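You operate a simulated robot arm through the tools that you are given. There is no shell and no other tool. Be economical: measure what you need, move in short steps, check, and stop when the job is done.

You run a simulated robot arm. Do the job below in one go: nothing can be reset, and whatever is moved stays where it is left.

TASK
Switch the mains on and dim the panel to the job card's level.
Fine: read the level on the dimmer; slide its cover shut again.

Only the result counts: the job must be done as asked and must still hold three seconds after the hand-in. Knocking over, shifting, dropping, spilling or breaking anything else fails it. A push-on lid holds only when it is set on centred and level and pressed home; a screw cap is set on level and turned clockwise until tight.

THE ROBOT
A 6-joint arm with a two-finger parallel gripper on a trunk, on a base that drives. Base frame: it is fixed to the floor where the robot stands at the start and does not move with it; the origin is under the middle of the robot, x ahead of it, y to its left, z up. Readings come in m, rad, newtons and seconds.
With the tool pointing down near the work surface it reaches from about 0.24 to 0.68 m from the robot's upright axis, wherever it stands. Its first joint turns from -2.897 to 2.897 rad. Places, roughly: black mains box [0.7, -0.1, 0.9]; blue latch [0.4, -0.4, 0.9]; clear sliding cover [0.4, -0.6, 0.9]; dimmer box [0.5, -0.6, 0.9]; dimmer knob [0.4, -0.6, 0.9]; job card stand [0.8, -1.1, 0.9]; orange latch [0.4, -0.1, 0.9]; red rocker switch [0.7, -0.1, 0.9]; silver light panel [0.8, -0.4, 0.9]; tester dial [0.7, -0.8, 0.9]. Payload 4.1 kg.
The TCP is the grasp point between the finger pads, 0.023 m short of the fingertips. In the tool frame z runs along the fingers and y along their closing line. The gripper opens to 0.094 m. The fingers are 0.038 m wide and 0.01 m thick; the gripper's body (0.054 by 0.096 m) begins 0.039 m behind the TCP.
Orientation is that of the tool frame in the base frame, as a unit quaternion [w, x, y, z]. With the fingers straight down and closing along the base's y, the tool's x points along the base's -x, its y along +y and its z along -z.

THE INTERFACE
- The arm moves only by the tool jog_arm. Its argument "deltas" is a list of rows, each a list of 7 numbers: the shift along the tool's x, y, z in m, then the turn, a rotation vector about the tool's x, y, z in rad, then the gripper command, from -1 (fully open) to 1 (shut), values between in proportion. In form: [[x, y, z, rx, ry, rz, fingers], ...]. A call has 1 to 20 rows; each row shifts and turns the commanded pose from where the row before left it, along the tool's axes as they then stand. A row lasts 0.2 s, in which the tool goes at most 0.05 m and 0.15 rad; a call with a longer step from one row to the next is refused whole, and so is a gripper value outside its range. Where a pose cannot be reached the arm comes as near as it can. A force on the tool above 40 N (or 10 N above the force at the start of the call, whichever is more), or a blocked arm, ends the call early, and 0.2 s more pass. Each finger travels about 0.045 m/s and halts on what it meets, pressing with about 31 N; the grip force reading is that of the motor and also rises with nothing between the fingers. The clock runs only during rows and for 0.2 s after the last one: add rows that do not move to give the fingers time. The reply holds the time, the measured pose of the TCP, the force on the tool along the base axes, the opening and the grip force, in the units named above and with some noise, with the torque about the TCP (base axes, N m) and any sound that the robot's microphone picked up, and new pictures: "pictures" is both (left out), scene, wrist or none.
- Cameras (640 x 400 px; columns grow to the right, rows downward): "scene" is now at [0.0101, 0.1054, 1.4114]; the picture's right is [-0.64, -0.77, 0.00], its down [-0.36, 0.30, -0.88] and it looks along [0.68, -0.57, -0.47] (base axes); focal length 252 px, centre (320, 200). "wrist" rides on the gripper at [0.086, 0.016, -0.075] in the tool frame; the picture's right is [-0.18, 0.98, 0.00], its down [-0.58, -0.11, -0.81] and it looks along [-0.79, -0.15, 0.59] (tool axes); focal length 243 px, centre (320, 200). There is no depth. A picture from a camera that has moved, and an enlarged one, comes with that camera's place and axes in the base frame and with its lens.
- raise_lower(by): slides the trunk up (or, below 0, down) by that many m; the arm and the scene camera ride with it, the base frame stays. It gives what a move gives, with no picture.
- drive_base(legs): drives the robot by 1 to 6 legs, each [ahead, turn to the left] in m and rad, along the robot's own axes; the way and the turn of a leg run together, so that a leg with both is an arc; at most 1.5 m and 3.142 rad a leg. The arm and the cameras ride along, it lands a little off, and it stops where it bumps. It gives what a move gives, and a new picture of the scene camera.
- head_to(pan, tilt): turns the head with the scene camera to pan (to the left, within 2.705 rad either way) and tilt (down, from -0.506 to 1.204), counted from straight ahead of the robot. It gives what a move gives, and a new picture of the scene camera.
- close_up(camera, box): a new picture of the part [left, top, right, bottom] of that camera's present view, enlarged. No time passes.
- hand_in(): hands the job in; it is judged then, once.

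Work in short steps. Places have to be worked out from the pictures, the camera data and where the tool is seen: move nearer, look again, correct. Check each grasp and each placing, and mend what went wrong. You have 120 turns and 260 pictures in all, those below and enlarged ones among them. Open the gripper and draw the arm clear of the work before you hand the job in, unless the task says otherwise; then end with one line.

The tools are called as name(argument=value, ...) on one line, values as JSON. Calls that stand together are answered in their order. jog_arm: Moves the arm, as the interface text tells. Its arguments: {"type":"object","properties":{"deltas":{"type":"array"},"pictures":{"type":"string","enum":["both","scene","wrist","none"]}},"required":["deltas"]} The other tools are called the same way: raise_lower (by) slides the trunk up or down; drive_base (legs) drives the base; head_to (pan, tilt) turns the head that bears the scene camera; close_up (camera, box) takes an enlarged picture of a part of a camera's view; hand_in () hands the job in.

At the start:

```text
time_s: 0.0
tcp_pos: [0.2265, -0.3543, 1.2089]
tool_rot: [-0.001, 0.001, 1.0, 0.0]
force: [0.6, 0.3, -0.4]
wrist_torque: [0.0, 0.0, -0.01]
grip_width: 0.0938
gripper_force: 0.0
trunk travel left (down, up): [-0.347, 0.243]
robot x, y, heading: [0.0015, -0.004, -0.006]
head pan, tilt: [-0.7, 0.485]
```

scene: 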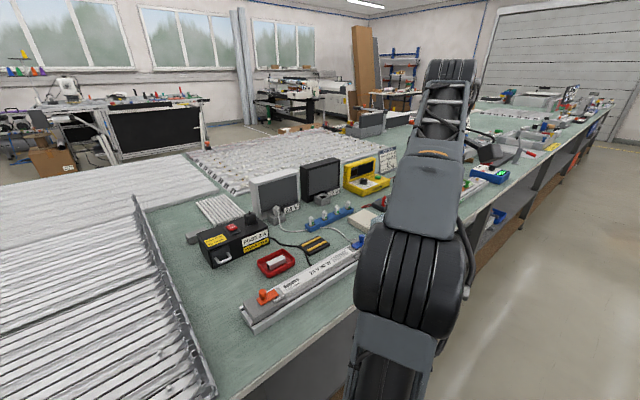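
wrist: 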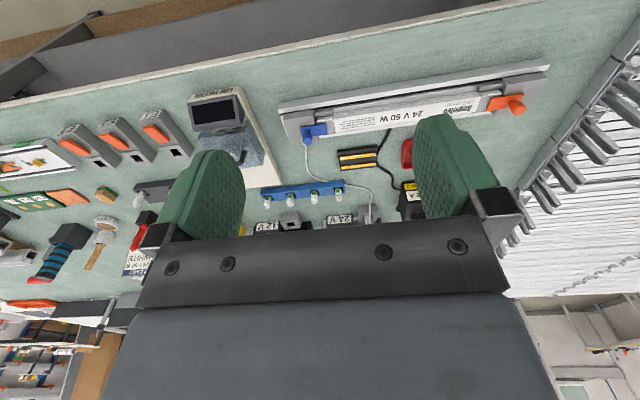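

The pictures show a bench with a mains box, light panel/driver, latches and a dimmer with a cover. I look closer at the pieces first.

close_up(camera="wrist", box=[180, 60, 560, 230])

close_up(camera="scene", box=[180, 130, 420, 330])

head_to(pan=-1.1, tilt=0.6)

```text
1.68 times, centred on (370, 145) of wrist
camera zoom: at [0.1398, -0.3393, 1.2818], right [0.19, 0.98, 0.0], down [0.58, -0.11, 0.81], along [0.79, -0.15, -0.59], focal length 409 px, centre (236, 293)
```

zoom: 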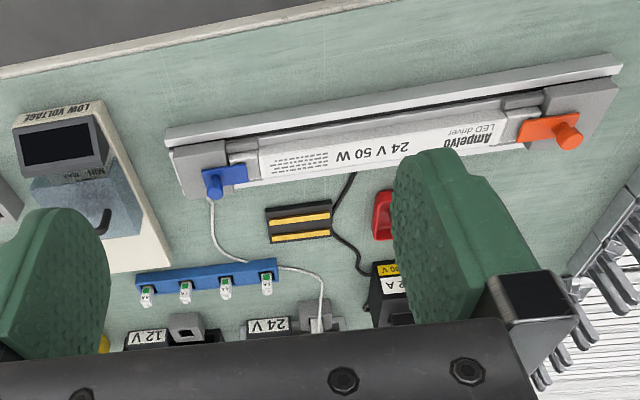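

```text
2.00 times, centred on (300, 230) of scene
camera zoom: at [0.0101, 0.1054, 1.4114], right [-0.64, -0.77, 0.0], down [-0.36, 0.3, -0.88], along [0.68, -0.57, -0.47], focal length 504 px, centre (360, 140)
```

zoom: 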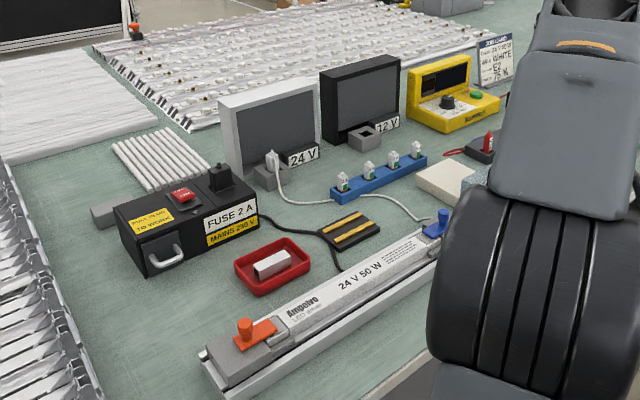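

```text
time_s: 0.9
tcp_pos: [0.2274, -0.3556, 1.2081]
tool_rot: [-0.001, 0.001, 1.0, 0.0]
force: [-0.9, -0.1, 0.6]
wrist_torque: [-0.01, -0.02, 0.04]
grip_width: 0.094
gripper_force: 0.1
trunk travel left (down, up): [-0.347, 0.243]
robot x, y, heading: [-0.0033, -0.0027, -0.001]
head pan, tilt: [-1.1, 0.6]
camera scene: at [-0.0196, 0.0854, 1.4011], right [-0.89, -0.45, 0.0], down [-0.26, 0.5, -0.83], along [0.38, -0.73, -0.56], focal length 252 px, centre (320, 200)
```

scene: 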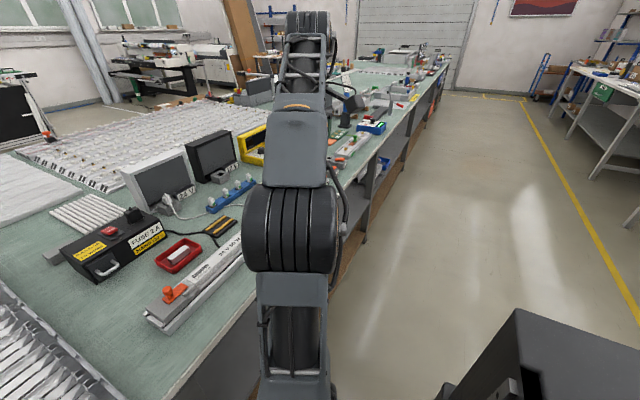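

I turn the head back and read the job card and the boxes enlarged.

head_to(pan=-0.7, tilt=0.5)

close_up(camera="scene", box=[370, 140, 410, 180])

close_up(camera="scene", box=[190, 200, 290, 280])

close_up(camera="scene", box=[240, 140, 400, 240])

```text
time_s: 1.7
tcp_pos: [0.2281, -0.3561, 1.2077]
tool_rot: [0.0, 0.001, 1.0, 0.0]
force: [0.8, 0.3, -0.1]
wrist_torque: [-0.03, 0.02, 0.01]
grip_width: 0.0941
gripper_force: 0.2
trunk travel left (down, up): [-0.347, 0.243]
robot x, y, heading: [-0.0006, -0.0023, 0.005]
head pan, tilt: [-0.7, 0.499]
camera scene: at [0.0098, 0.1055, 1.4102], right [-0.64, -0.76, 0.0], down [-0.37, 0.31, -0.88], along [0.67, -0.57, -0.48], focal length 252 px, centre (320, 200)
```

scene: 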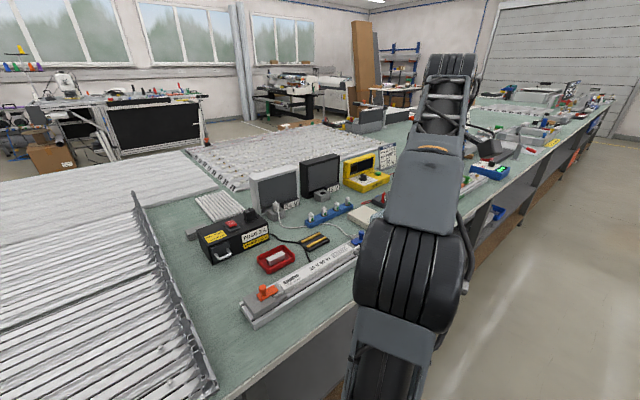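

```text
10.00 times, centred on (390, 160) of scene
camera zoom: at [0.0098, 0.1055, 1.4102], right [-0.64, -0.76, 0.0], down [-0.37, 0.31, -0.88], along [0.67, -0.57, -0.48], focal length 2522 px, centre (-380, 600)
```

zoom: 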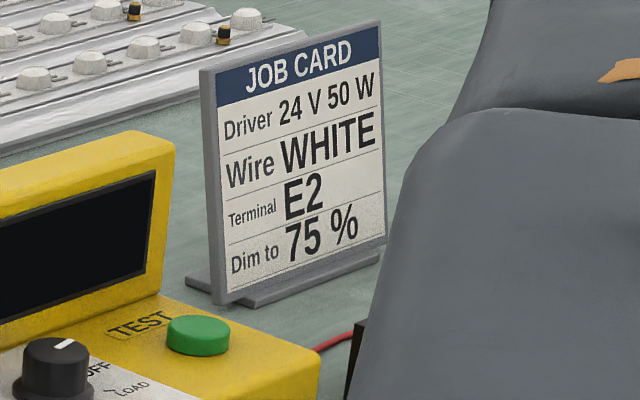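

```text
5.00 times, centred on (240, 240) of scene
camera zoom: at [0.0098, 0.1055, 1.4102], right [-0.64, -0.76, 0.0], down [-0.37, 0.31, -0.88], along [0.67, -0.57, -0.48], focal length 1261 px, centre (720, 0)
```

zoom: 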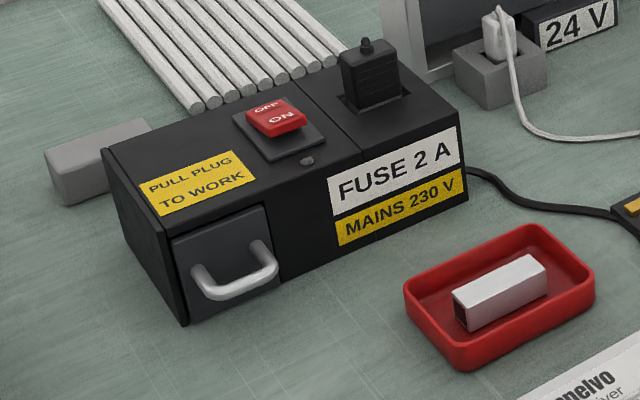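

```text
4.00 times, centred on (320, 190) of scene
camera zoom: at [0.0098, 0.1055, 1.4102], right [-0.64, -0.76, 0.0], down [-0.37, 0.31, -0.88], along [0.67, -0.57, -0.48], focal length 1009 px, centre (320, 240)
```

zoom: 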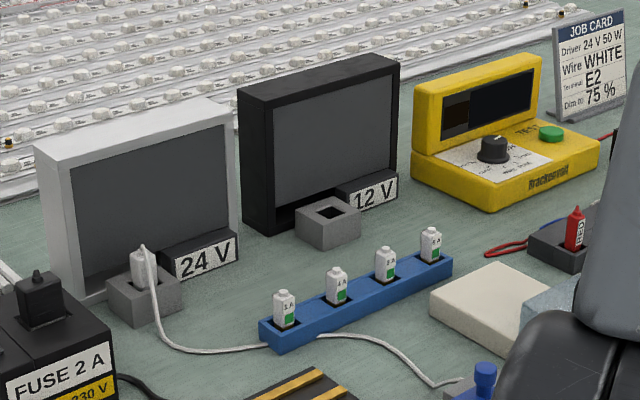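

The card says 75 %; the mains box rocker has its ON half nearest the robot and seems raised. I shut the gripper and move above the mains box to look closer.

jog_arm(deltas=[[-0.03, 0.024, 0.009, 0, 0, 0, 1], [-0.03, 0.024, 0.009, 0, 0, 0, 1], [-0.03, 0.024, 0.009, 0, 0, 0, 1], [-0.03, 0.024, 0.009, 0, 0, 0, 1], [-0.03, 0.024, 0.009, 0, 0, 0, 1], [-0.03, 0.024, 0.009, 0, 0, 0, 1], [-0.03, 0.024, 0.009, 0, 0, 0, 1], [-0.03, 0.024, 0.009, 0, 0, 0, 1], [-0.03, 0.024, 0.009, 0, 0, 0, 1], [-0.03, 0.024, 0.009, 0, 0, 0, 1], [0, 0, 0, 0, 0, 0, 1]])

```text
time_s: 4.1
tcp_pos: [0.5266, -0.1159, 1.1173]
tool_rot: [0.0, 0.001, 1.0, 0.0]
force: [0.3, -0.1, -0.4]
wrist_torque: [-0.01, 0.01, 0.02]
grip_width: 0.0
gripper_force: 31.2
trunk travel left (down, up): [-0.347, 0.243]
robot x, y, heading: [-0.0021, -0.0025, -0.004]
head pan, tilt: [-0.7, 0.499]
camera scene: at [0.0102, 0.1057, 1.4102], right [-0.64, -0.76, 0.0], down [-0.37, 0.31, -0.88], along [0.67, -0.57, -0.48], focal length 252 px, centre (320, 200)
camera wrist: at [0.4397, -0.0999, 1.1912], right [0.19, 0.98, 0.0], down [0.58, -0.11, 0.81], along [0.79, -0.15, -0.59], focal length 243 px, centre (320, 200)
```

scene: 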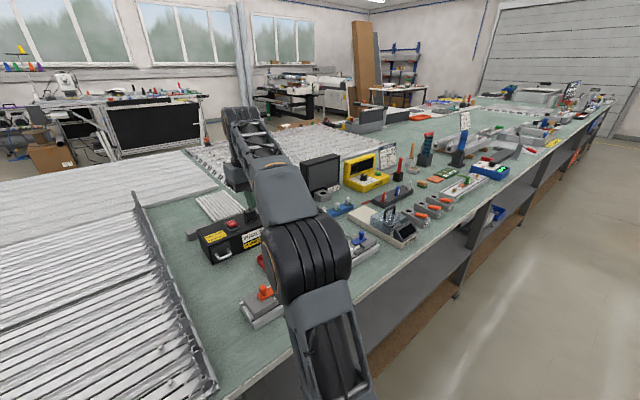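
wrist: 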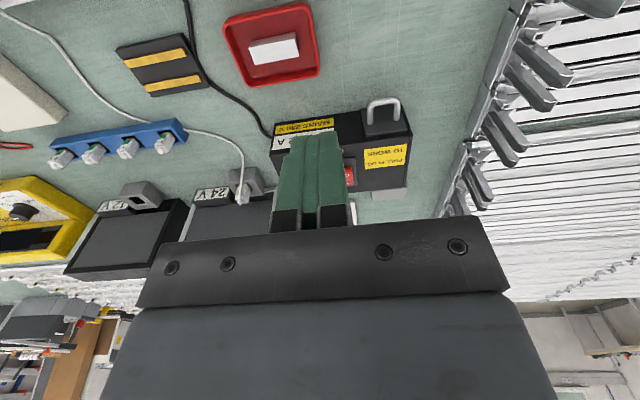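

Rocker triangulates to about (0.674, -0.107, 0.975). I take close looks at the rocker and the now visible dimmer.

close_up(camera="scene", box=[212, 210, 252, 235])

close_up(camera="scene", box=[340, 190, 430, 250])

close_up(camera="wrist", box=[260, 90, 420, 210])

```text
16.00 times, centred on (232, 222) of scene
camera zoom: at [0.0102, 0.1057, 1.4102], right [-0.64, -0.76, 0.0], down [-0.37, 0.31, -0.88], along [0.67, -0.57, -0.48], focal length 4035 px, centre (1728, -160)
```

zoom: 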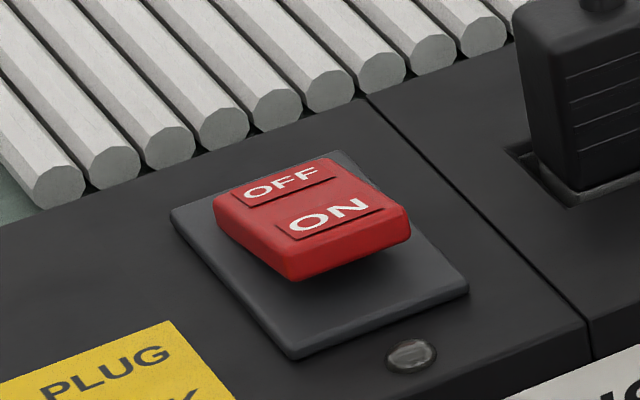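

```text
6.67 times, centred on (385, 220) of scene
camera zoom: at [0.0102, 0.1057, 1.4102], right [-0.64, -0.76, 0.0], down [-0.37, 0.31, -0.88], along [0.67, -0.57, -0.48], focal length 1681 px, centre (-113, 67)
```

zoom: 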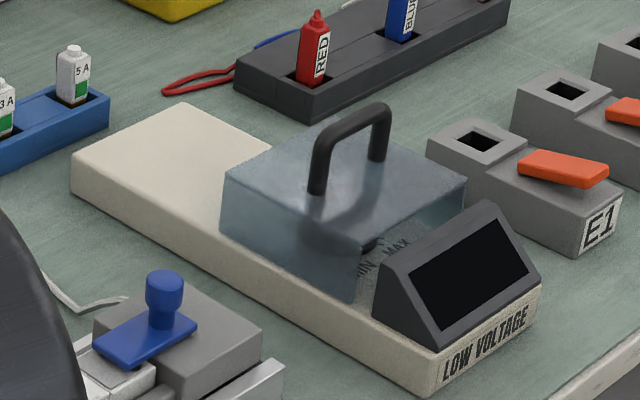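

```text
3.33 times, centred on (340, 150) of wrist
camera zoom: at [0.4397, -0.0999, 1.1912], right [0.19, 0.98, 0.0], down [0.58, -0.11, 0.81], along [0.79, -0.15, -0.59], focal length 809 px, centre (253, 367)
```

zoom: 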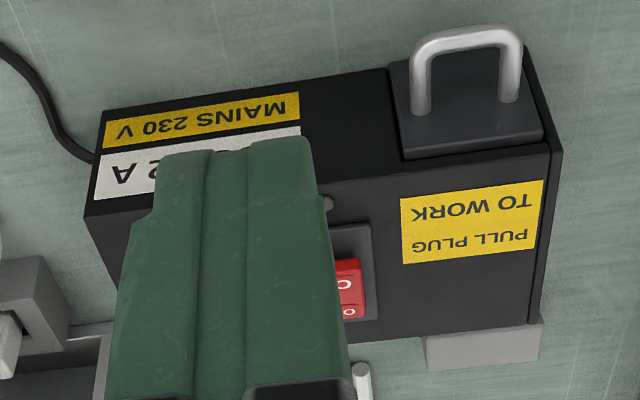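

The ON half is raised toward the robot. I tilt the tool forward 0.45 rad so only the near fingertip edge leads, and go to a hover just above the ON edge.

jog_arm(deltas=[[0, 0, 0, 0, -0.15, 0, 1], [0, 0, 0, 0, -0.15, 0, 1], [0, 0, 0, 0, -0.15, 0, 1], [-0.025, 0.002, 0.028, 0, 0, 0, 1], [-0.025, 0.002, 0.028, 0, 0, 0, 1], [-0.025, 0.002, 0.028, 0, 0, 0, 1], [-0.025, 0.002, 0.028, 0, 0, 0, 1], [0, 0, 0, 0, 0, 0, 1]])

close_up(camera="wrist", box=[240, 80, 440, 230])

close_up(camera="scene", box=[200, 180, 280, 240])

```text
time_s: 5.9
tcp_pos: [0.6678, -0.11, 1.0592]
tool_rot: [0.224, 0.001, 0.975, 0.0]
force: [0.3, -0.4, -0.2]
wrist_torque: [0.03, 0.01, 0.02]
grip_width: 0.0001
gripper_force: 30.9
trunk travel left (down, up): [-0.347, 0.243]
robot x, y, heading: [-0.0013, -0.0029, 0.003]
head pan, tilt: [-0.7, 0.499]
camera scene: at [0.0103, 0.1056, 1.4102], right [-0.64, -0.76, 0.0], down [-0.37, 0.31, -0.88], along [0.67, -0.57, -0.48], focal length 252 px, centre (320, 200)
camera wrist: at [0.5563, -0.0945, 1.0879], right [0.17, 0.98, 0.08], down [0.17, -0.11, 0.98], along [0.97, -0.15, -0.19], focal length 243 px, centre (320, 200)
```

scene: 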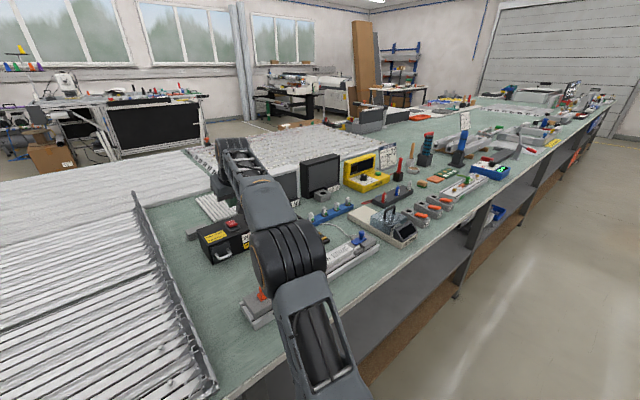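
wrist: 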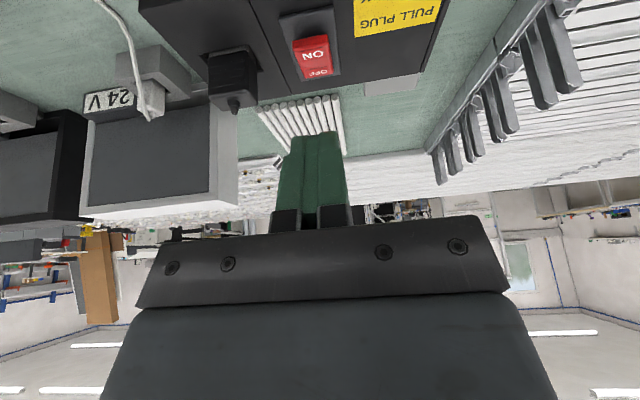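

```text
2.67 times, centred on (340, 155) of wrist
camera zoom: at [0.5563, -0.0945, 1.0879], right [0.17, 0.98, 0.08], down [0.17, -0.11, 0.98], along [0.97, -0.15, -0.19], focal length 647 px, centre (267, 320)
```

zoom: 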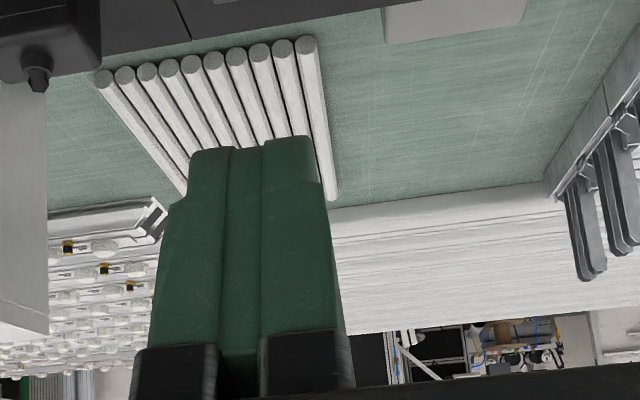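

```text
6.67 times, centred on (240, 210) of scene
camera zoom: at [0.0103, 0.1056, 1.4102], right [-0.64, -0.76, 0.0], down [-0.37, 0.31, -0.88], along [0.67, -0.57, -0.48], focal length 1681 px, centre (853, 133)
```

zoom: 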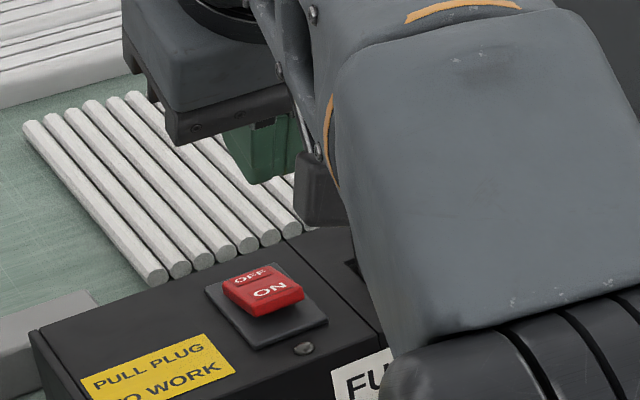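

The finger edge hovers about 4.5 cm above the ON half, at (0.672, -0.109, 0.982). I press straight down in small rows, listening for a click.

jog_arm(deltas=[[-0.0036, 0.001, 0.0017, 0, 0, 0, 1], [0.0052, 0, 0.0108, 0, 0, 0, 1], [0.0052, 0, 0.0108, 0, 0, 0, 1], [0.0052, 0, 0.0108, 0, 0, 0, 1], [0.0022, 0, 0.0045, 0, 0, 0, 1], [0.0013, 0, 0.0027, 0, 0, 0, 1], [0.0013, 0, 0.0027, 0, 0, 0, 1], [0.0013, 0, 0.0027, 0, 0, 0, 1], [0.0013, 0, 0.0027, 0, 0, 0, 1], [0, 0, 0, 0, 0, 0, 1]])

close_up(camera="scene", box=[200, 180, 280, 240])

```text
time_s: 8.1
tcp_pos: [0.6687, -0.1079, 1.0076]
tool_rot: [0.224, 0.001, 0.975, 0.0]
force: [-0.7, 0.2, 0.1]
wrist_torque: [0.01, -0.05, -0.03]
grip_width: 0.0002
gripper_force: 30.8
trunk travel left (down, up): [-0.347, 0.243]
robot x, y, heading: [0.001, -0.0014, -0.0]
head pan, tilt: [-0.7, 0.499]
camera scene: at [0.0099, 0.1056, 1.4102], right [-0.64, -0.76, 0.0], down [-0.37, 0.31, -0.88], along [0.67, -0.57, -0.48], focal length 252 px, centre (320, 200)
camera wrist: at [0.5585, -0.0909, 1.0362], right [0.17, 0.98, 0.08], down [0.17, -0.11, 0.98], along [0.97, -0.15, -0.19], focal length 243 px, centre (320, 200)
```

scene: 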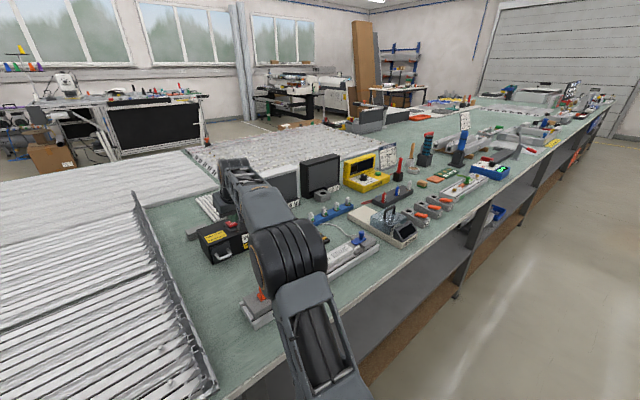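
wrist: 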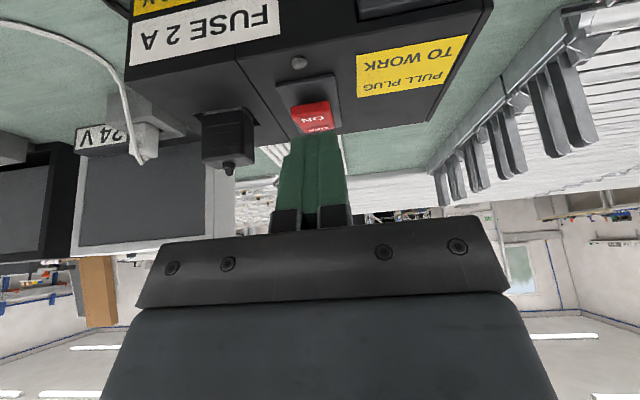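

```text
6.67 times, centred on (240, 210) of scene
camera zoom: at [0.0099, 0.1056, 1.4102], right [-0.64, -0.76, 0.0], down [-0.37, 0.31, -0.88], along [0.67, -0.57, -0.48], focal length 1681 px, centre (853, 133)
```

zoom: 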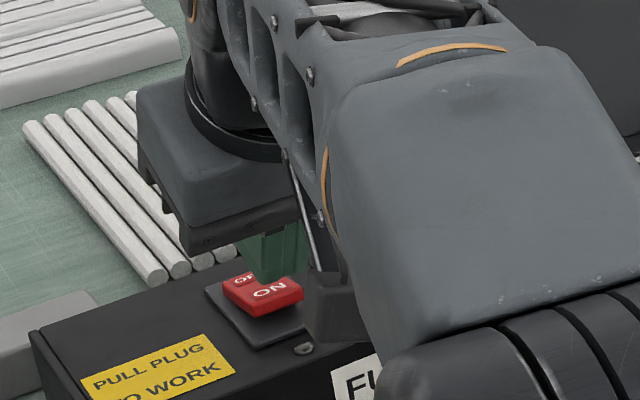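

No contact yet, and the tip looks a bit far forward over the pivot. I shift 7 mm toward the robot and continue down in 2–3 mm rows.

jog_arm(deltas=[[0.0063, 0.001, -0.003, 0, 0, 0, 1], [0.0013, 0, 0.0027, 0, 0, 0, 1], [0.0013, 0, 0.0027, 0, 0, 0, 1], [0.0009, 0, 0.0018, 0, 0, 0, 1], [0.0009, 0, 0.0018, 0, 0, 0, 1], [0.0009, 0, 0.0018, 0, 0, 0, 1], [0, 0, 0, 0, 0, 0, 1]])

close_up(camera="scene", box=[200, 180, 280, 240])

```text
time_s: 9.7
tcp_pos: [0.6637, -0.1064, 0.9957]
tool_rot: [0.223, 0.001, 0.975, 0.0]
force: [0.1, 0.2, 0.6]
wrist_torque: [0.0, 0.0, -0.01]
grip_width: 0.0
gripper_force: 30.8
trunk travel left (down, up): [-0.347, 0.243]
robot x, y, heading: [0.0001, -0.0032, -0.003]
head pan, tilt: [-0.7, 0.499]
camera scene: at [0.0099, 0.1056, 1.4102], right [-0.64, -0.76, 0.0], down [-0.37, 0.31, -0.88], along [0.67, -0.57, -0.48], focal length 252 px, centre (320, 200)
camera wrist: at [0.5521, -0.0901, 1.0243], right [0.17, 0.98, 0.08], down [0.17, -0.11, 0.98], along [0.97, -0.15, -0.19], focal length 243 px, centre (320, 200)
```

scene: 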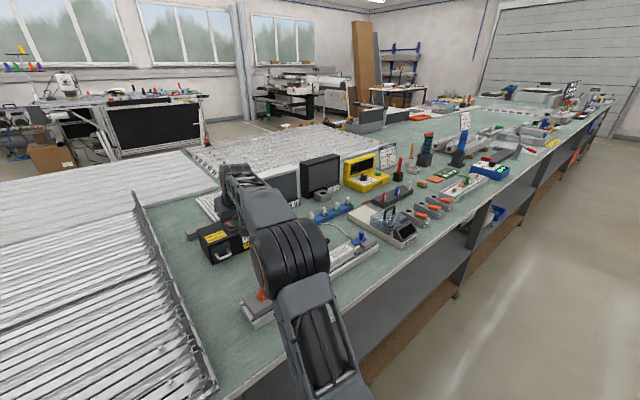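
wrist: 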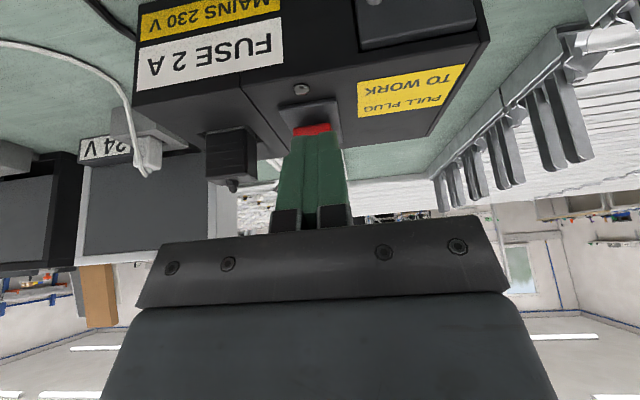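

```text
6.67 times, centred on (240, 210) of scene
camera zoom: at [0.0099, 0.1056, 1.4102], right [-0.64, -0.76, 0.0], down [-0.37, 0.31, -0.88], along [0.67, -0.57, -0.48], focal length 1681 px, centre (853, 133)
```

zoom: 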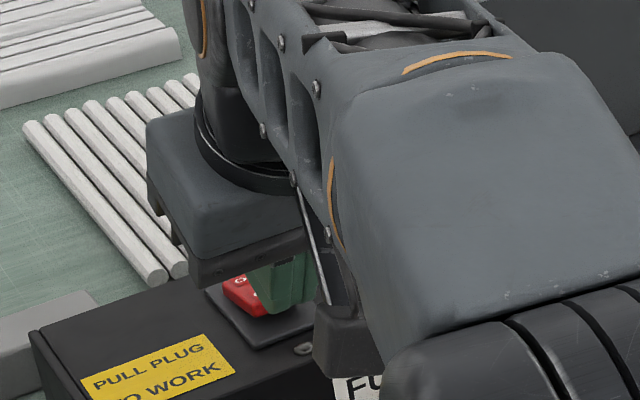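

The tip now covers the ON half but still no force. I continue down.

jog_arm(deltas=[[0.0009, 0, 0.0018, 0, 0, 0, 1], [0.0009, 0, 0.0018, 0, 0, 0, 1], [0.0009, 0, 0.0018, 0, 0, 0, 1], [0.0009, 0, 0.0018, 0, 0, 0, 1], [0.0009, 0, 0.0018, 0, 0, 0, 1], [0, 0, 0, 0, 0, 0, 1]], pictures="wrist")

close_up(camera="scene", box=[200, 180, 280, 240])

```text
time_s: 11.1
tcp_pos: [0.663, -0.1065, 0.9844]
tool_rot: [0.223, 0.001, 0.975, 0.0]
force: [1.0, 0.2, 0.3]
wrist_torque: [0.0, 0.0, 0.02]
grip_width: 0.0001
gripper_force: 31.1
trunk travel left (down, up): [-0.347, 0.243]
robot x, y, heading: [-0.0018, -0.0034, -0.0]
head pan, tilt: [-0.7, 0.499]
camera wrist: at [0.5522, -0.0899, 1.0135], right [0.17, 0.98, 0.08], down [0.17, -0.11, 0.98], along [0.97, -0.15, -0.19], focal length 243 px, centre (320, 200)
```

wrist: 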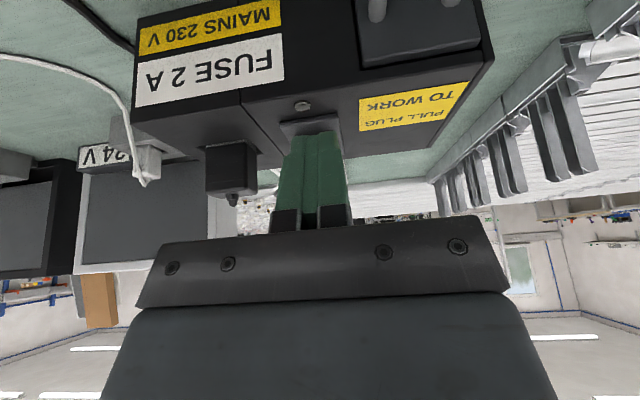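

```text
6.67 times, centred on (240, 210) of scene
camera zoom: at [0.0099, 0.1056, 1.4102], right [-0.64, -0.76, 0.0], down [-0.37, 0.31, -0.88], along [0.67, -0.57, -0.48], focal length 1681 px, centre (853, 133)
```

zoom: 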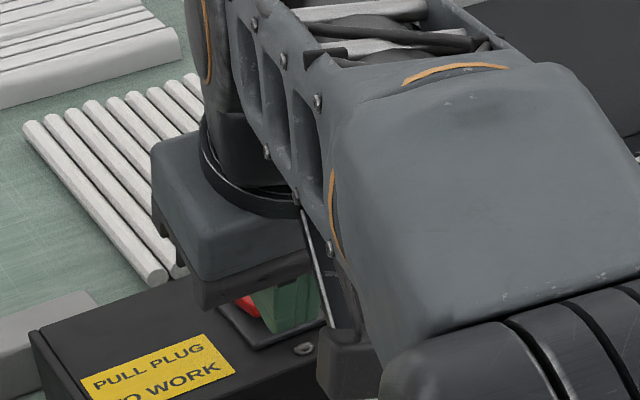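

Still no force. I continue a few mm more, watching for contact.

jog_arm(deltas=[[0.0009, 0, 0.0018, 0, 0, 0, 1], [0.0009, 0, 0.0018, 0, 0, 0, 1], [0.0009, 0, 0.0018, 0, 0, 0, 1], [0, 0, 0, 0, 0, 0, 1]], pictures="wrist")

close_up(camera="scene", box=[220, 205, 260, 235])

```text
time_s: 12.1
tcp_pos: [0.6634, -0.1066, 0.9787]
tool_rot: [0.223, 0.001, 0.975, -0.001]
force: [-1.0, 0.5, 0.9]
wrist_torque: [0.02, -0.01, -0.02]
grip_width: 0.0
gripper_force: 30.9
trunk travel left (down, up): [-0.347, 0.243]
robot x, y, heading: [0.003, -0.0035, 0.005]
head pan, tilt: [-0.7, 0.499]
camera wrist: at [0.5528, -0.0902, 1.008], right [0.17, 0.98, 0.08], down [0.17, -0.11, 0.98], along [0.97, -0.15, -0.19], focal length 243 px, centre (320, 200)
```

wrist: 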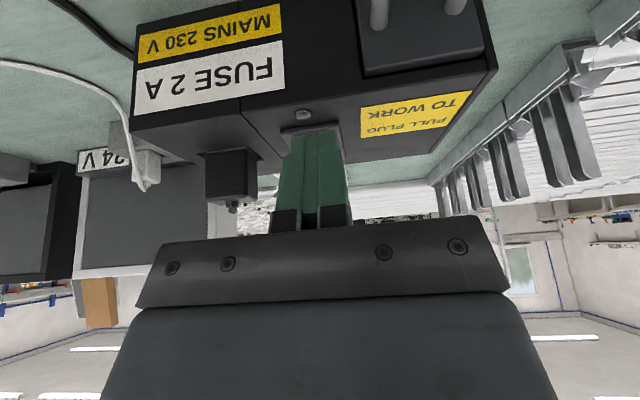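

```text
13.33 times, centred on (240, 220) of scene
camera zoom: at [0.0099, 0.1056, 1.4102], right [-0.64, -0.76, 0.0], down [-0.37, 0.31, -0.88], along [0.67, -0.57, -0.48], focal length 3362 px, centre (1387, -67)
```

zoom: 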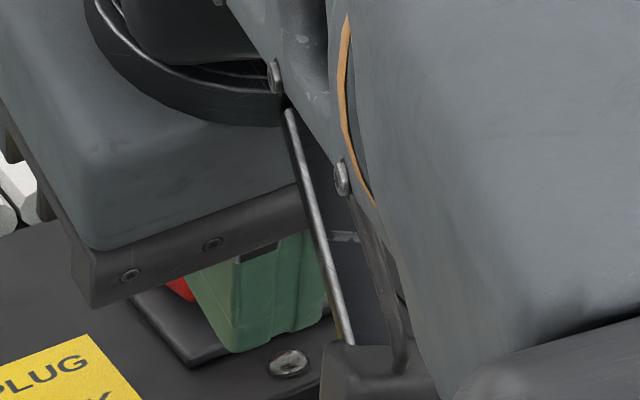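

No clear contact force; I lift 5 cm to see the rocker's state and whether the tip missed its edge.

jog_arm(deltas=[[-0.0109, 0, -0.0225, 0, 0, 0, 1], [-0.0109, 0, -0.0225, 0, 0, 0, 1], [0, 0, 0, 0, 0, 0, 1]], pictures="wrist")

close_up(camera="scene", box=[216, 200, 272, 235])

close_up(camera="wrist", box=[260, 40, 380, 115])

```text
time_s: 12.9
tcp_pos: [0.6613, -0.1054, 1.0304]
tool_rot: [0.222, 0.001, 0.975, 0.0]
force: [0.6, -0.1, 0.2]
wrist_torque: [0.03, 0.06, -0.01]
grip_width: 0.0003
gripper_force: 31.0
trunk travel left (down, up): [-0.347, 0.243]
robot x, y, heading: [-0.0004, -0.0043, -0.002]
head pan, tilt: [-0.7, 0.499]
camera wrist: at [0.5508, -0.0887, 1.0599], right [0.17, 0.98, 0.08], down [0.17, -0.11, 0.98], along [0.97, -0.15, -0.19], focal length 243 px, centre (320, 200)
```

wrist: 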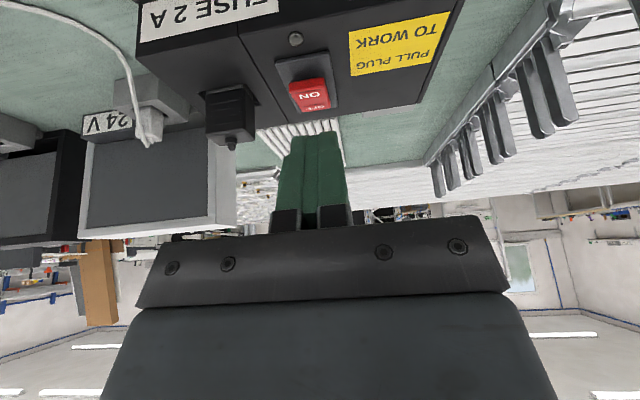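

```text
11.43 times, centred on (244, 218) of scene
camera zoom: at [0.0098, 0.1056, 1.4102], right [-0.64, -0.76, 0.0], down [-0.37, 0.31, -0.88], along [0.67, -0.57, -0.48], focal length 2882 px, centre (1189, 0)
```

zoom: 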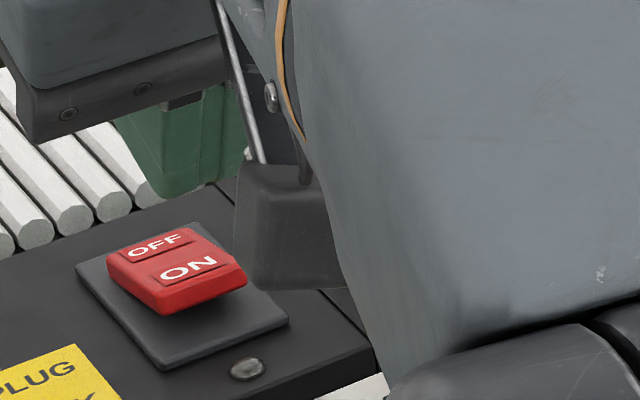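

```text
5.33 times, centred on (320, 78) of wrist
camera zoom: at [0.5508, -0.0887, 1.0599], right [0.17, 0.98, 0.08], down [0.17, -0.11, 0.98], along [0.97, -0.15, -0.19], focal length 1294 px, centre (320, 853)
```

zoom: 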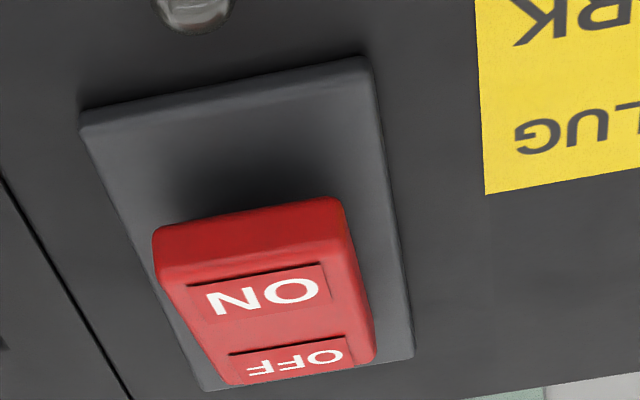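

Better ray agreement puts the ON half at about (0.703, -0.114, 0.955), i.e. my tip was 4 cm short. I shift forward, descend to just above and check.

jog_arm(deltas=[[-0.0207, -0.0045, 0.01, 0, 0, 0, 1], [-0.0207, -0.0045, 0.01, 0, 0, 0, 1], [0.0044, 0, 0.009, 0, 0, 0, 1], [0.0044, 0, 0.009, 0, 0, 0, 1], [0.0044, 0, 0.009, 0, 0, 0, 1], [0, 0, 0, 0, 0, 0, 1]], pictures="wrist")

close_up(camera="scene", box=[216, 200, 272, 235])

close_up(camera="wrist", box=[260, 80, 380, 155])

```text
time_s: 14.3
tcp_pos: [0.7092, -0.1143, 1.0007]
tool_rot: [0.224, 0.0, 0.975, 0.0]
force: [-0.3, 0.3, -0.8]
wrist_torque: [-0.02, 0.02, -0.02]
grip_width: 0.0
gripper_force: 30.8
trunk travel left (down, up): [-0.347, 0.243]
robot x, y, heading: [0.0022, -0.0047, 0.001]
head pan, tilt: [-0.7, 0.499]
camera wrist: at [0.5982, -0.0984, 1.0288], right [0.17, 0.98, 0.08], down [0.17, -0.11, 0.98], along [0.97, -0.15, -0.19], focal length 243 px, centre (320, 200)
```

wrist: 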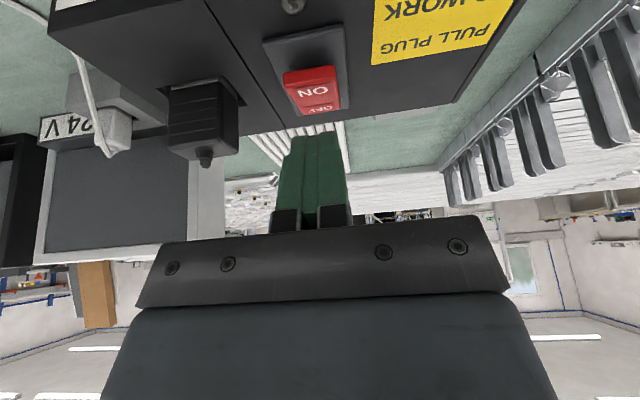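

```text
11.43 times, centred on (244, 218) of scene
camera zoom: at [0.01, 0.1056, 1.4102], right [-0.64, -0.76, 0.0], down [-0.37, 0.31, -0.88], along [0.67, -0.57, -0.48], focal length 2882 px, centre (1189, 0)
```

zoom: 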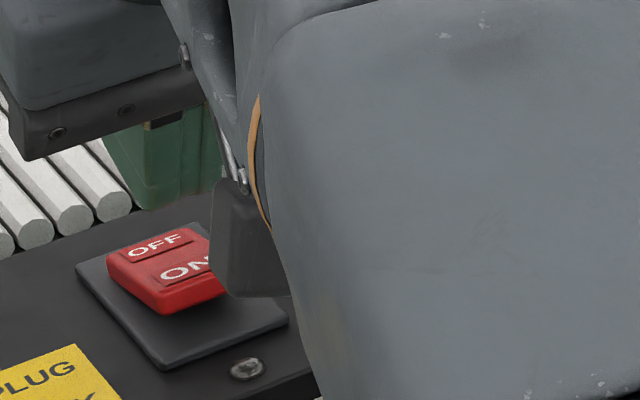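

```text
5.33 times, centred on (320, 118) of wrist
camera zoom: at [0.5982, -0.0984, 1.0288], right [0.17, 0.98, 0.08], down [0.17, -0.11, 0.98], along [0.97, -0.15, -0.19], focal length 1294 px, centre (320, 640)
```

zoom: 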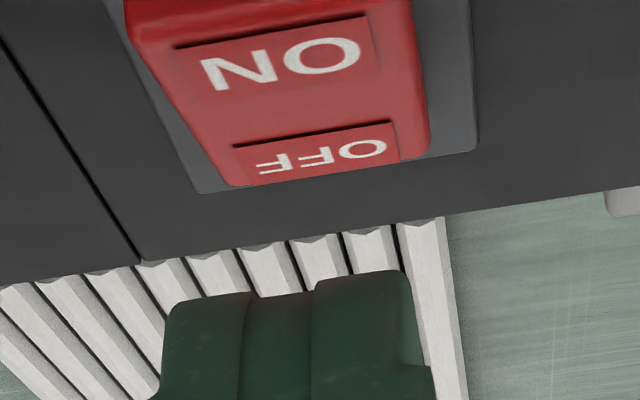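

Fresh estimate: ON half at (0.710, -0.117, 0.949); effective finger tip at about (0.712, -0.114, 0.977). I shift 8 mm back to the ON edge and press down.

jog_arm(deltas=[[0.0072, -0.003, -0.0035, 0, 0, 0, 1], [0.0044, 0, 0.009, 0, 0, 0, 1], [0.0035, 0, 0.0072, 0, 0, 0, 1], [0.0013, 0, 0.0027, 0, 0, 0, 1], [0.0013, 0, 0.0027, 0, 0, 0, 1], [0.0013, 0, 0.0027, 0, 0, 0, 1], [0.0013, 0, 0.0027, 0, 0, 0, 1], [0.0013, 0, 0.0027, 0, 0, 0, 1], [0, 0, 0, 0, 0, 0, 1]], pictures="wrist")

close_up(camera="scene", box=[216, 200, 272, 235])

```text
time_s: 16.3
tcp_pos: [0.7014, -0.118, 0.9712]
tool_rot: [0.228, 0.0, 0.974, -0.001]
force: [3.7, -1.2, 22.9]
wrist_torque: [-0.09, -0.03, 0.01]
grip_width: 0.0
gripper_force: 31.0
trunk travel left (down, up): [-0.347, 0.243]
robot x, y, heading: [0.0009, -0.0012, -0.003]
head pan, tilt: [-0.7, 0.499]
camera wrist: at [0.5896, -0.1016, 0.9984], right [0.17, 0.98, 0.08], down [0.16, -0.11, 0.98], along [0.97, -0.15, -0.18], focal length 243 px, centre (320, 200)
```

wrist: 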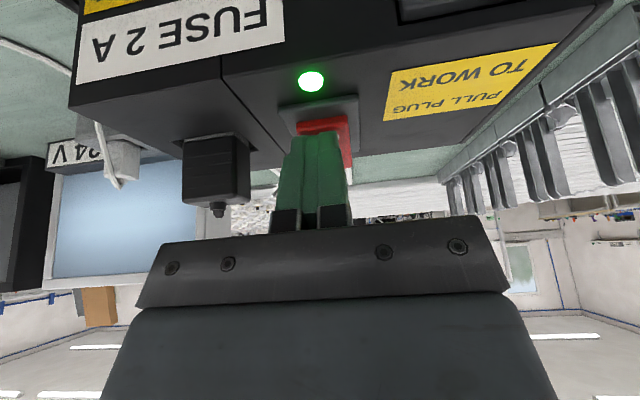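

```text
11.43 times, centred on (244, 218) of scene
camera zoom: at [0.0081, 0.1059, 1.4105], right [-0.64, -0.76, 0.0], down [-0.36, 0.31, -0.88], along [0.67, -0.57, -0.48], focal length 2882 px, centre (1189, 0)
```

zoom: 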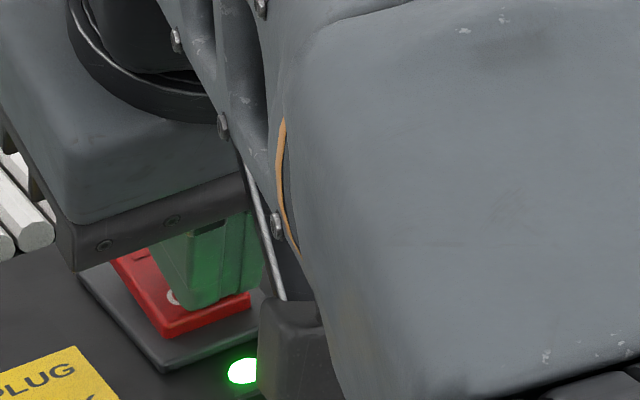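

Lamp is green and the 24 V panel lights: mains is on. I lift clear, straighten the tool and retract.

jog_arm(deltas=[[-0.0163, 0, -0.034, 0, 0, 0, 1], [-0.0163, 0, -0.034, 0, 0, 0, 1], [-0.0163, 0, -0.034, 0, 0, 0, 1], [-0.0163, 0, -0.034, 0, 0, 0, 1], [0, 0, 0, 0, 0.15, 0, 1], [0, 0, 0, 0, 0.15, 0, 1], [0, 0, 0, 0, 0.15, 0, 1], [0.04, -0.015, -0.01, 0, 0, 0, 1], [0.04, -0.015, -0.01, 0, 0, 0, 1], [0.04, -0.015, -0.01, 0, 0, 0, 1], [0.04, -0.015, -0.01, 0, 0, 0, 1], [0.04, -0.015, -0.01, 0, 0, 0, 1], [0.04, -0.015, -0.01, 0, 0, 0, 1], [0.04, -0.015, -0.01, 0, 0, 0, 1], [0.04, -0.015, 0, 0, 0, 0, 1], [0.04, -0.015, 0, 0, 0, 0, 1], [0.04, -0.015, 0, 0, 0, 0, 1], [0, 0, 0, 0, 0, 0, 1]], pictures="scene")

```text
time_s: 20.1
tcp_pos: [0.1985, -0.252, 1.1622]
tool_rot: [0.0, 0.001, 1.0, 0.0]
force: [0.2, -0.1, 0.0]
wrist_torque: [0.02, 0.0, 0.01]
grip_width: 0.0
gripper_force: 30.5
out of reach, approached as far as the arm can: row 3, 4, 5, 6, 7
trunk travel left (down, up): [-0.347, 0.243]
robot x, y, heading: [0.0001, -0.0019, -0.003]
head pan, tilt: [-0.7, 0.499]
camera scene: at [0.0096, 0.1056, 1.4102], right [-0.64, -0.76, 0.0], down [-0.37, 0.31, -0.88], along [0.67, -0.57, -0.48], focal length 252 px, centre (320, 200)
```

scene: 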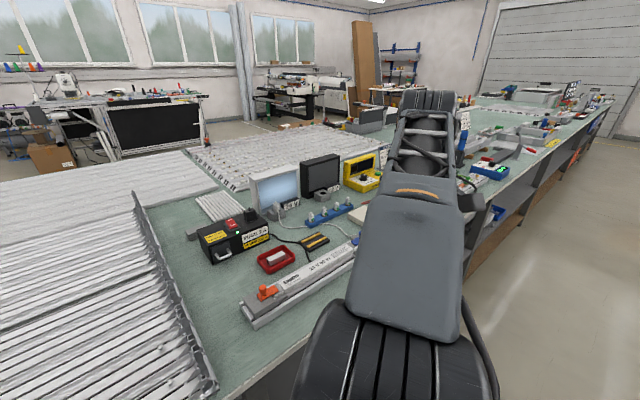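

The panel is lit. The dimmer lies around x 0.34–0.6, y -0.58, so I drive 0.35 m sideways along the bench (turn right, ahead, turn back).

drive_base(legs=[[0, -1.571], [0.36, 0], [0, 1.571]])

```text
time_s: 28.2
tcp_pos: [-0.02, -0.6715, 1.163]
tool_rot: [-0.001, 0.367, 0.93, 0.0]
force: [-0.6, 0.0, 0.7]
wrist_torque: [0.04, -0.06, 0.01]
grip_width: 0.0
gripper_force: 31.3
trunk travel left (down, up): [-0.347, 0.243]
robot x, y, heading: [-0.0127, -0.3669, -0.844]
head pan, tilt: [-0.7, 0.499]
stopped in leg 3: the robot was blocked; the commanded pose is now the measured one
camera scene: at [0.0736, -0.3033, 1.4102], right [-1.0, -0.02, 0.0], down [-0.01, 0.48, -0.88], along [0.02, -0.88, -0.48], focal length 252 px, centre (320, 200)
```

scene: 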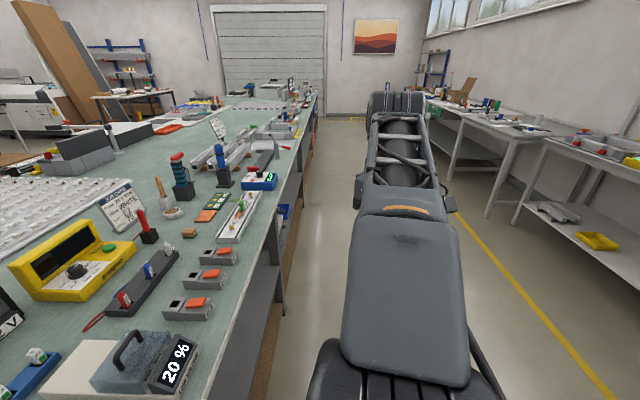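

The turn was blocked by the bench at heading -0.84; I back off slightly and turn the head to the dimmer, whose display now reads 20 %.

drive_base(legs=[[0, -0.1]])

head_to(pan=0.25, tilt=0.75)

close_up(camera="scene", box=[220, 120, 420, 280])

```text
time_s: 29.1
tcp_pos: [-0.0506, -0.6688, 1.1624]
tool_rot: [0.0, 0.413, 0.911, -0.001]
force: [-0.6, 0.2, 0.1]
wrist_torque: [0.02, 0.0, 0.02]
grip_width: 0.0
gripper_force: 31.2
trunk travel left (down, up): [-0.347, 0.243]
robot x, y, heading: [-0.0153, -0.368, -0.94]
head pan, tilt: [-0.7, 0.499]
camera scene: at [0.0798, -0.3116, 1.4102], right [-1.0, 0.07, 0.0], down [0.03, 0.48, -0.88], along [-0.06, -0.88, -0.48], focal length 252 px, centre (320, 200)
```

scene: 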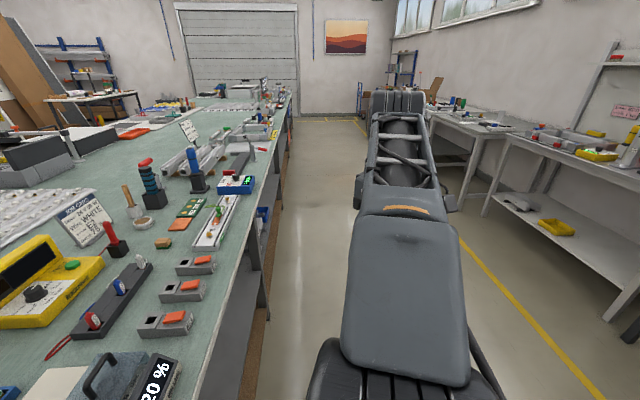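

```text
time_s: 30.4
tcp_pos: [-0.0504, -0.6683, 1.1626]
tool_rot: [0.0, 0.412, 0.911, -0.001]
force: [0.4, 0.2, -0.2]
wrist_torque: [-0.03, -0.05, 0.03]
grip_width: 0.0001
gripper_force: 30.9
trunk travel left (down, up): [-0.347, 0.243]
robot x, y, heading: [-0.0173, -0.3661, -0.94]
head pan, tilt: [0.25, 0.75]
camera scene: at [0.1501, -0.2739, 1.3882], right [-0.64, -0.77, 0.0], down [-0.52, 0.44, -0.73], along [0.56, -0.47, -0.68], focal length 252 px, centre (320, 200)
```

scene: 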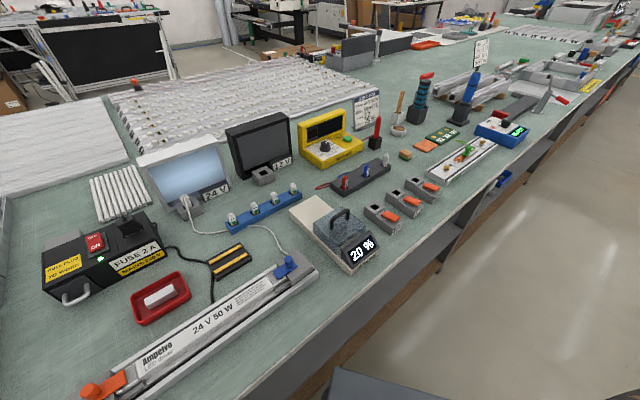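

```text
2.50 times, centred on (320, 200) of scene
camera zoom: at [0.1501, -0.2739, 1.3882], right [-0.64, -0.77, 0.0], down [-0.52, 0.44, -0.73], along [0.56, -0.47, -0.68], focal length 630 px, centre (320, 200)
```

zoom: 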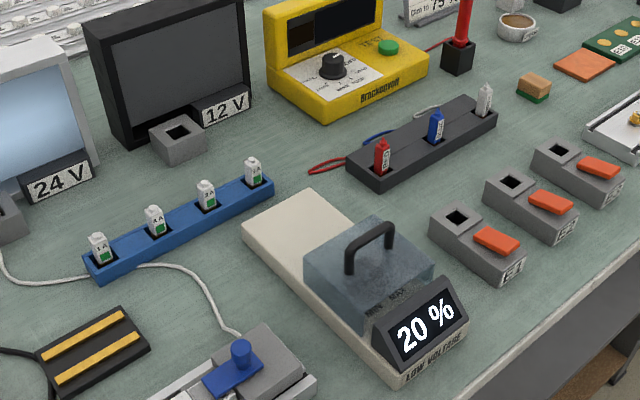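

The dimmer is at 20 %, cover shut. Handle bar triangulates to (0.434, -0.572, 0.958), running along y. I turn the tool to close along base x, half open it, and move above the handle.

jog_arm(deltas=[[0, 0, 0, 0, 0, 0.1442, 0], [0, 0, 0, 0, 0, 0.1442, 0], [0, 0, 0, 0, 0, 0.1442, 0], [0, 0, 0, 0, 0, 0.1442, 0], [0, 0, 0, 0, 0, 0.1442, 0], [0.008, 0.0403, 0.0085, 0, 0, 0, 0], [0.008, 0.0403, 0.0085, 0, 0, 0, 0], [0.008, 0.0403, 0.0085, 0, 0, 0, 0], [0.008, 0.0403, 0.0085, 0, 0, 0, 0], [0.008, 0.0403, 0.0085, 0, 0, 0, 0], [0.008, 0.0403, 0.0085, 0, 0, 0, 0], [0.008, 0.0403, 0.0085, 0, 0, 0, 0], [0.008, 0.0403, 0.0085, 0, 0, 0, 0], [0.008, 0.0403, 0.0085, 0, 0, 0, 0], [0.008, 0.0403, 0.0085, 0, 0, 0, 0], [0.008, 0.0403, 0.0085, 0, 0, 0, 0], [0.008, 0.0403, 0.0085, 0, 0, 0, 0], [0, 0, 0, 0, 0, 0, 0]])

close_up(camera="scene", box=[260, 140, 420, 280])

close_up(camera="wrist", box=[220, 60, 420, 210])

```text
time_s: 34.2
tcp_pos: [0.4338, -0.5696, 1.0634]
tool_rot: [0.0, 0.708, 0.706, 0.0]
force: [1.5, 0.1, -0.6]
wrist_torque: [0.01, 0.03, 0.02]
grip_width: 0.0471
gripper_force: 0.0
trunk travel left (down, up): [-0.347, 0.243]
robot x, y, heading: [-0.0147, -0.3652, -0.942]
head pan, tilt: [0.25, 0.75]
camera scene: at [0.1507, -0.2738, 1.3881], right [-0.64, -0.77, 0.0], down [-0.52, 0.44, -0.73], along [0.56, -0.47, -0.68], focal length 252 px, centre (320, 200)
camera wrist: at [0.449, -0.4836, 1.1364], right [0.98, -0.19, 0.0], down [-0.11, -0.58, 0.81], along [-0.15, -0.79, -0.59], focal length 243 px, centre (320, 200)
```

scene: 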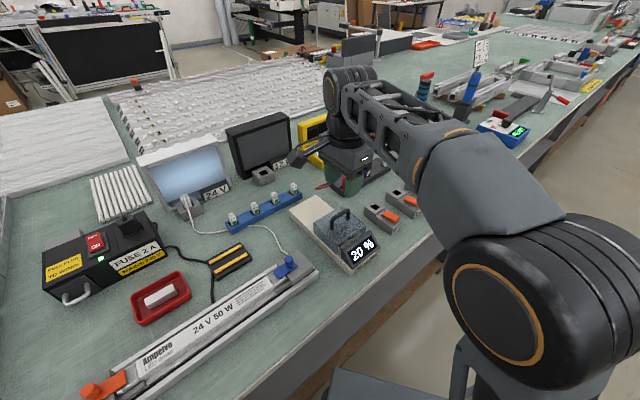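
wrist: 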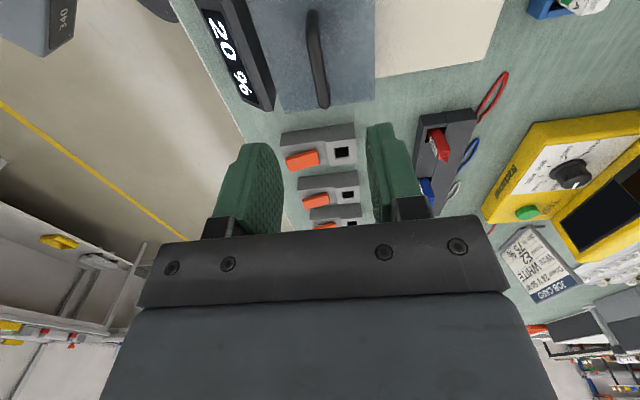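

```text
2.86 times, centred on (340, 210) of scene
camera zoom: at [0.1507, -0.2738, 1.3881], right [-0.64, -0.77, 0.0], down [-0.52, 0.44, -0.73], along [0.56, -0.47, -0.68], focal length 720 px, centre (263, 171)
```

zoom: 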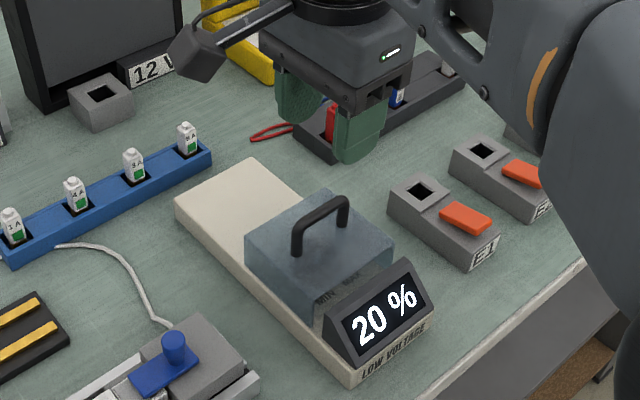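

```text
2.67 times, centred on (320, 135) of wrist
camera zoom: at [0.449, -0.4836, 1.1364], right [0.98, -0.19, 0.0], down [-0.11, -0.58, 0.81], along [-0.15, -0.79, -0.59], focal length 647 px, centre (320, 373)
```

zoom: 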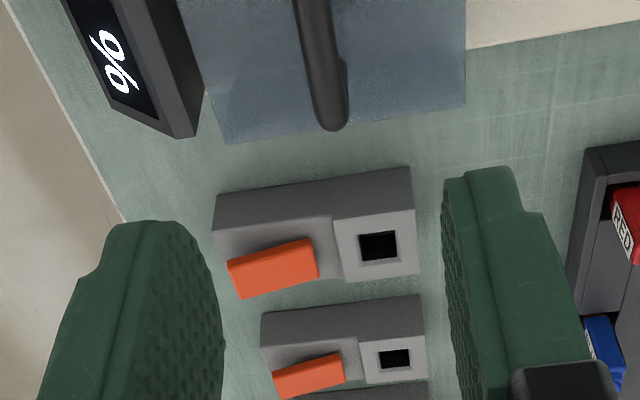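

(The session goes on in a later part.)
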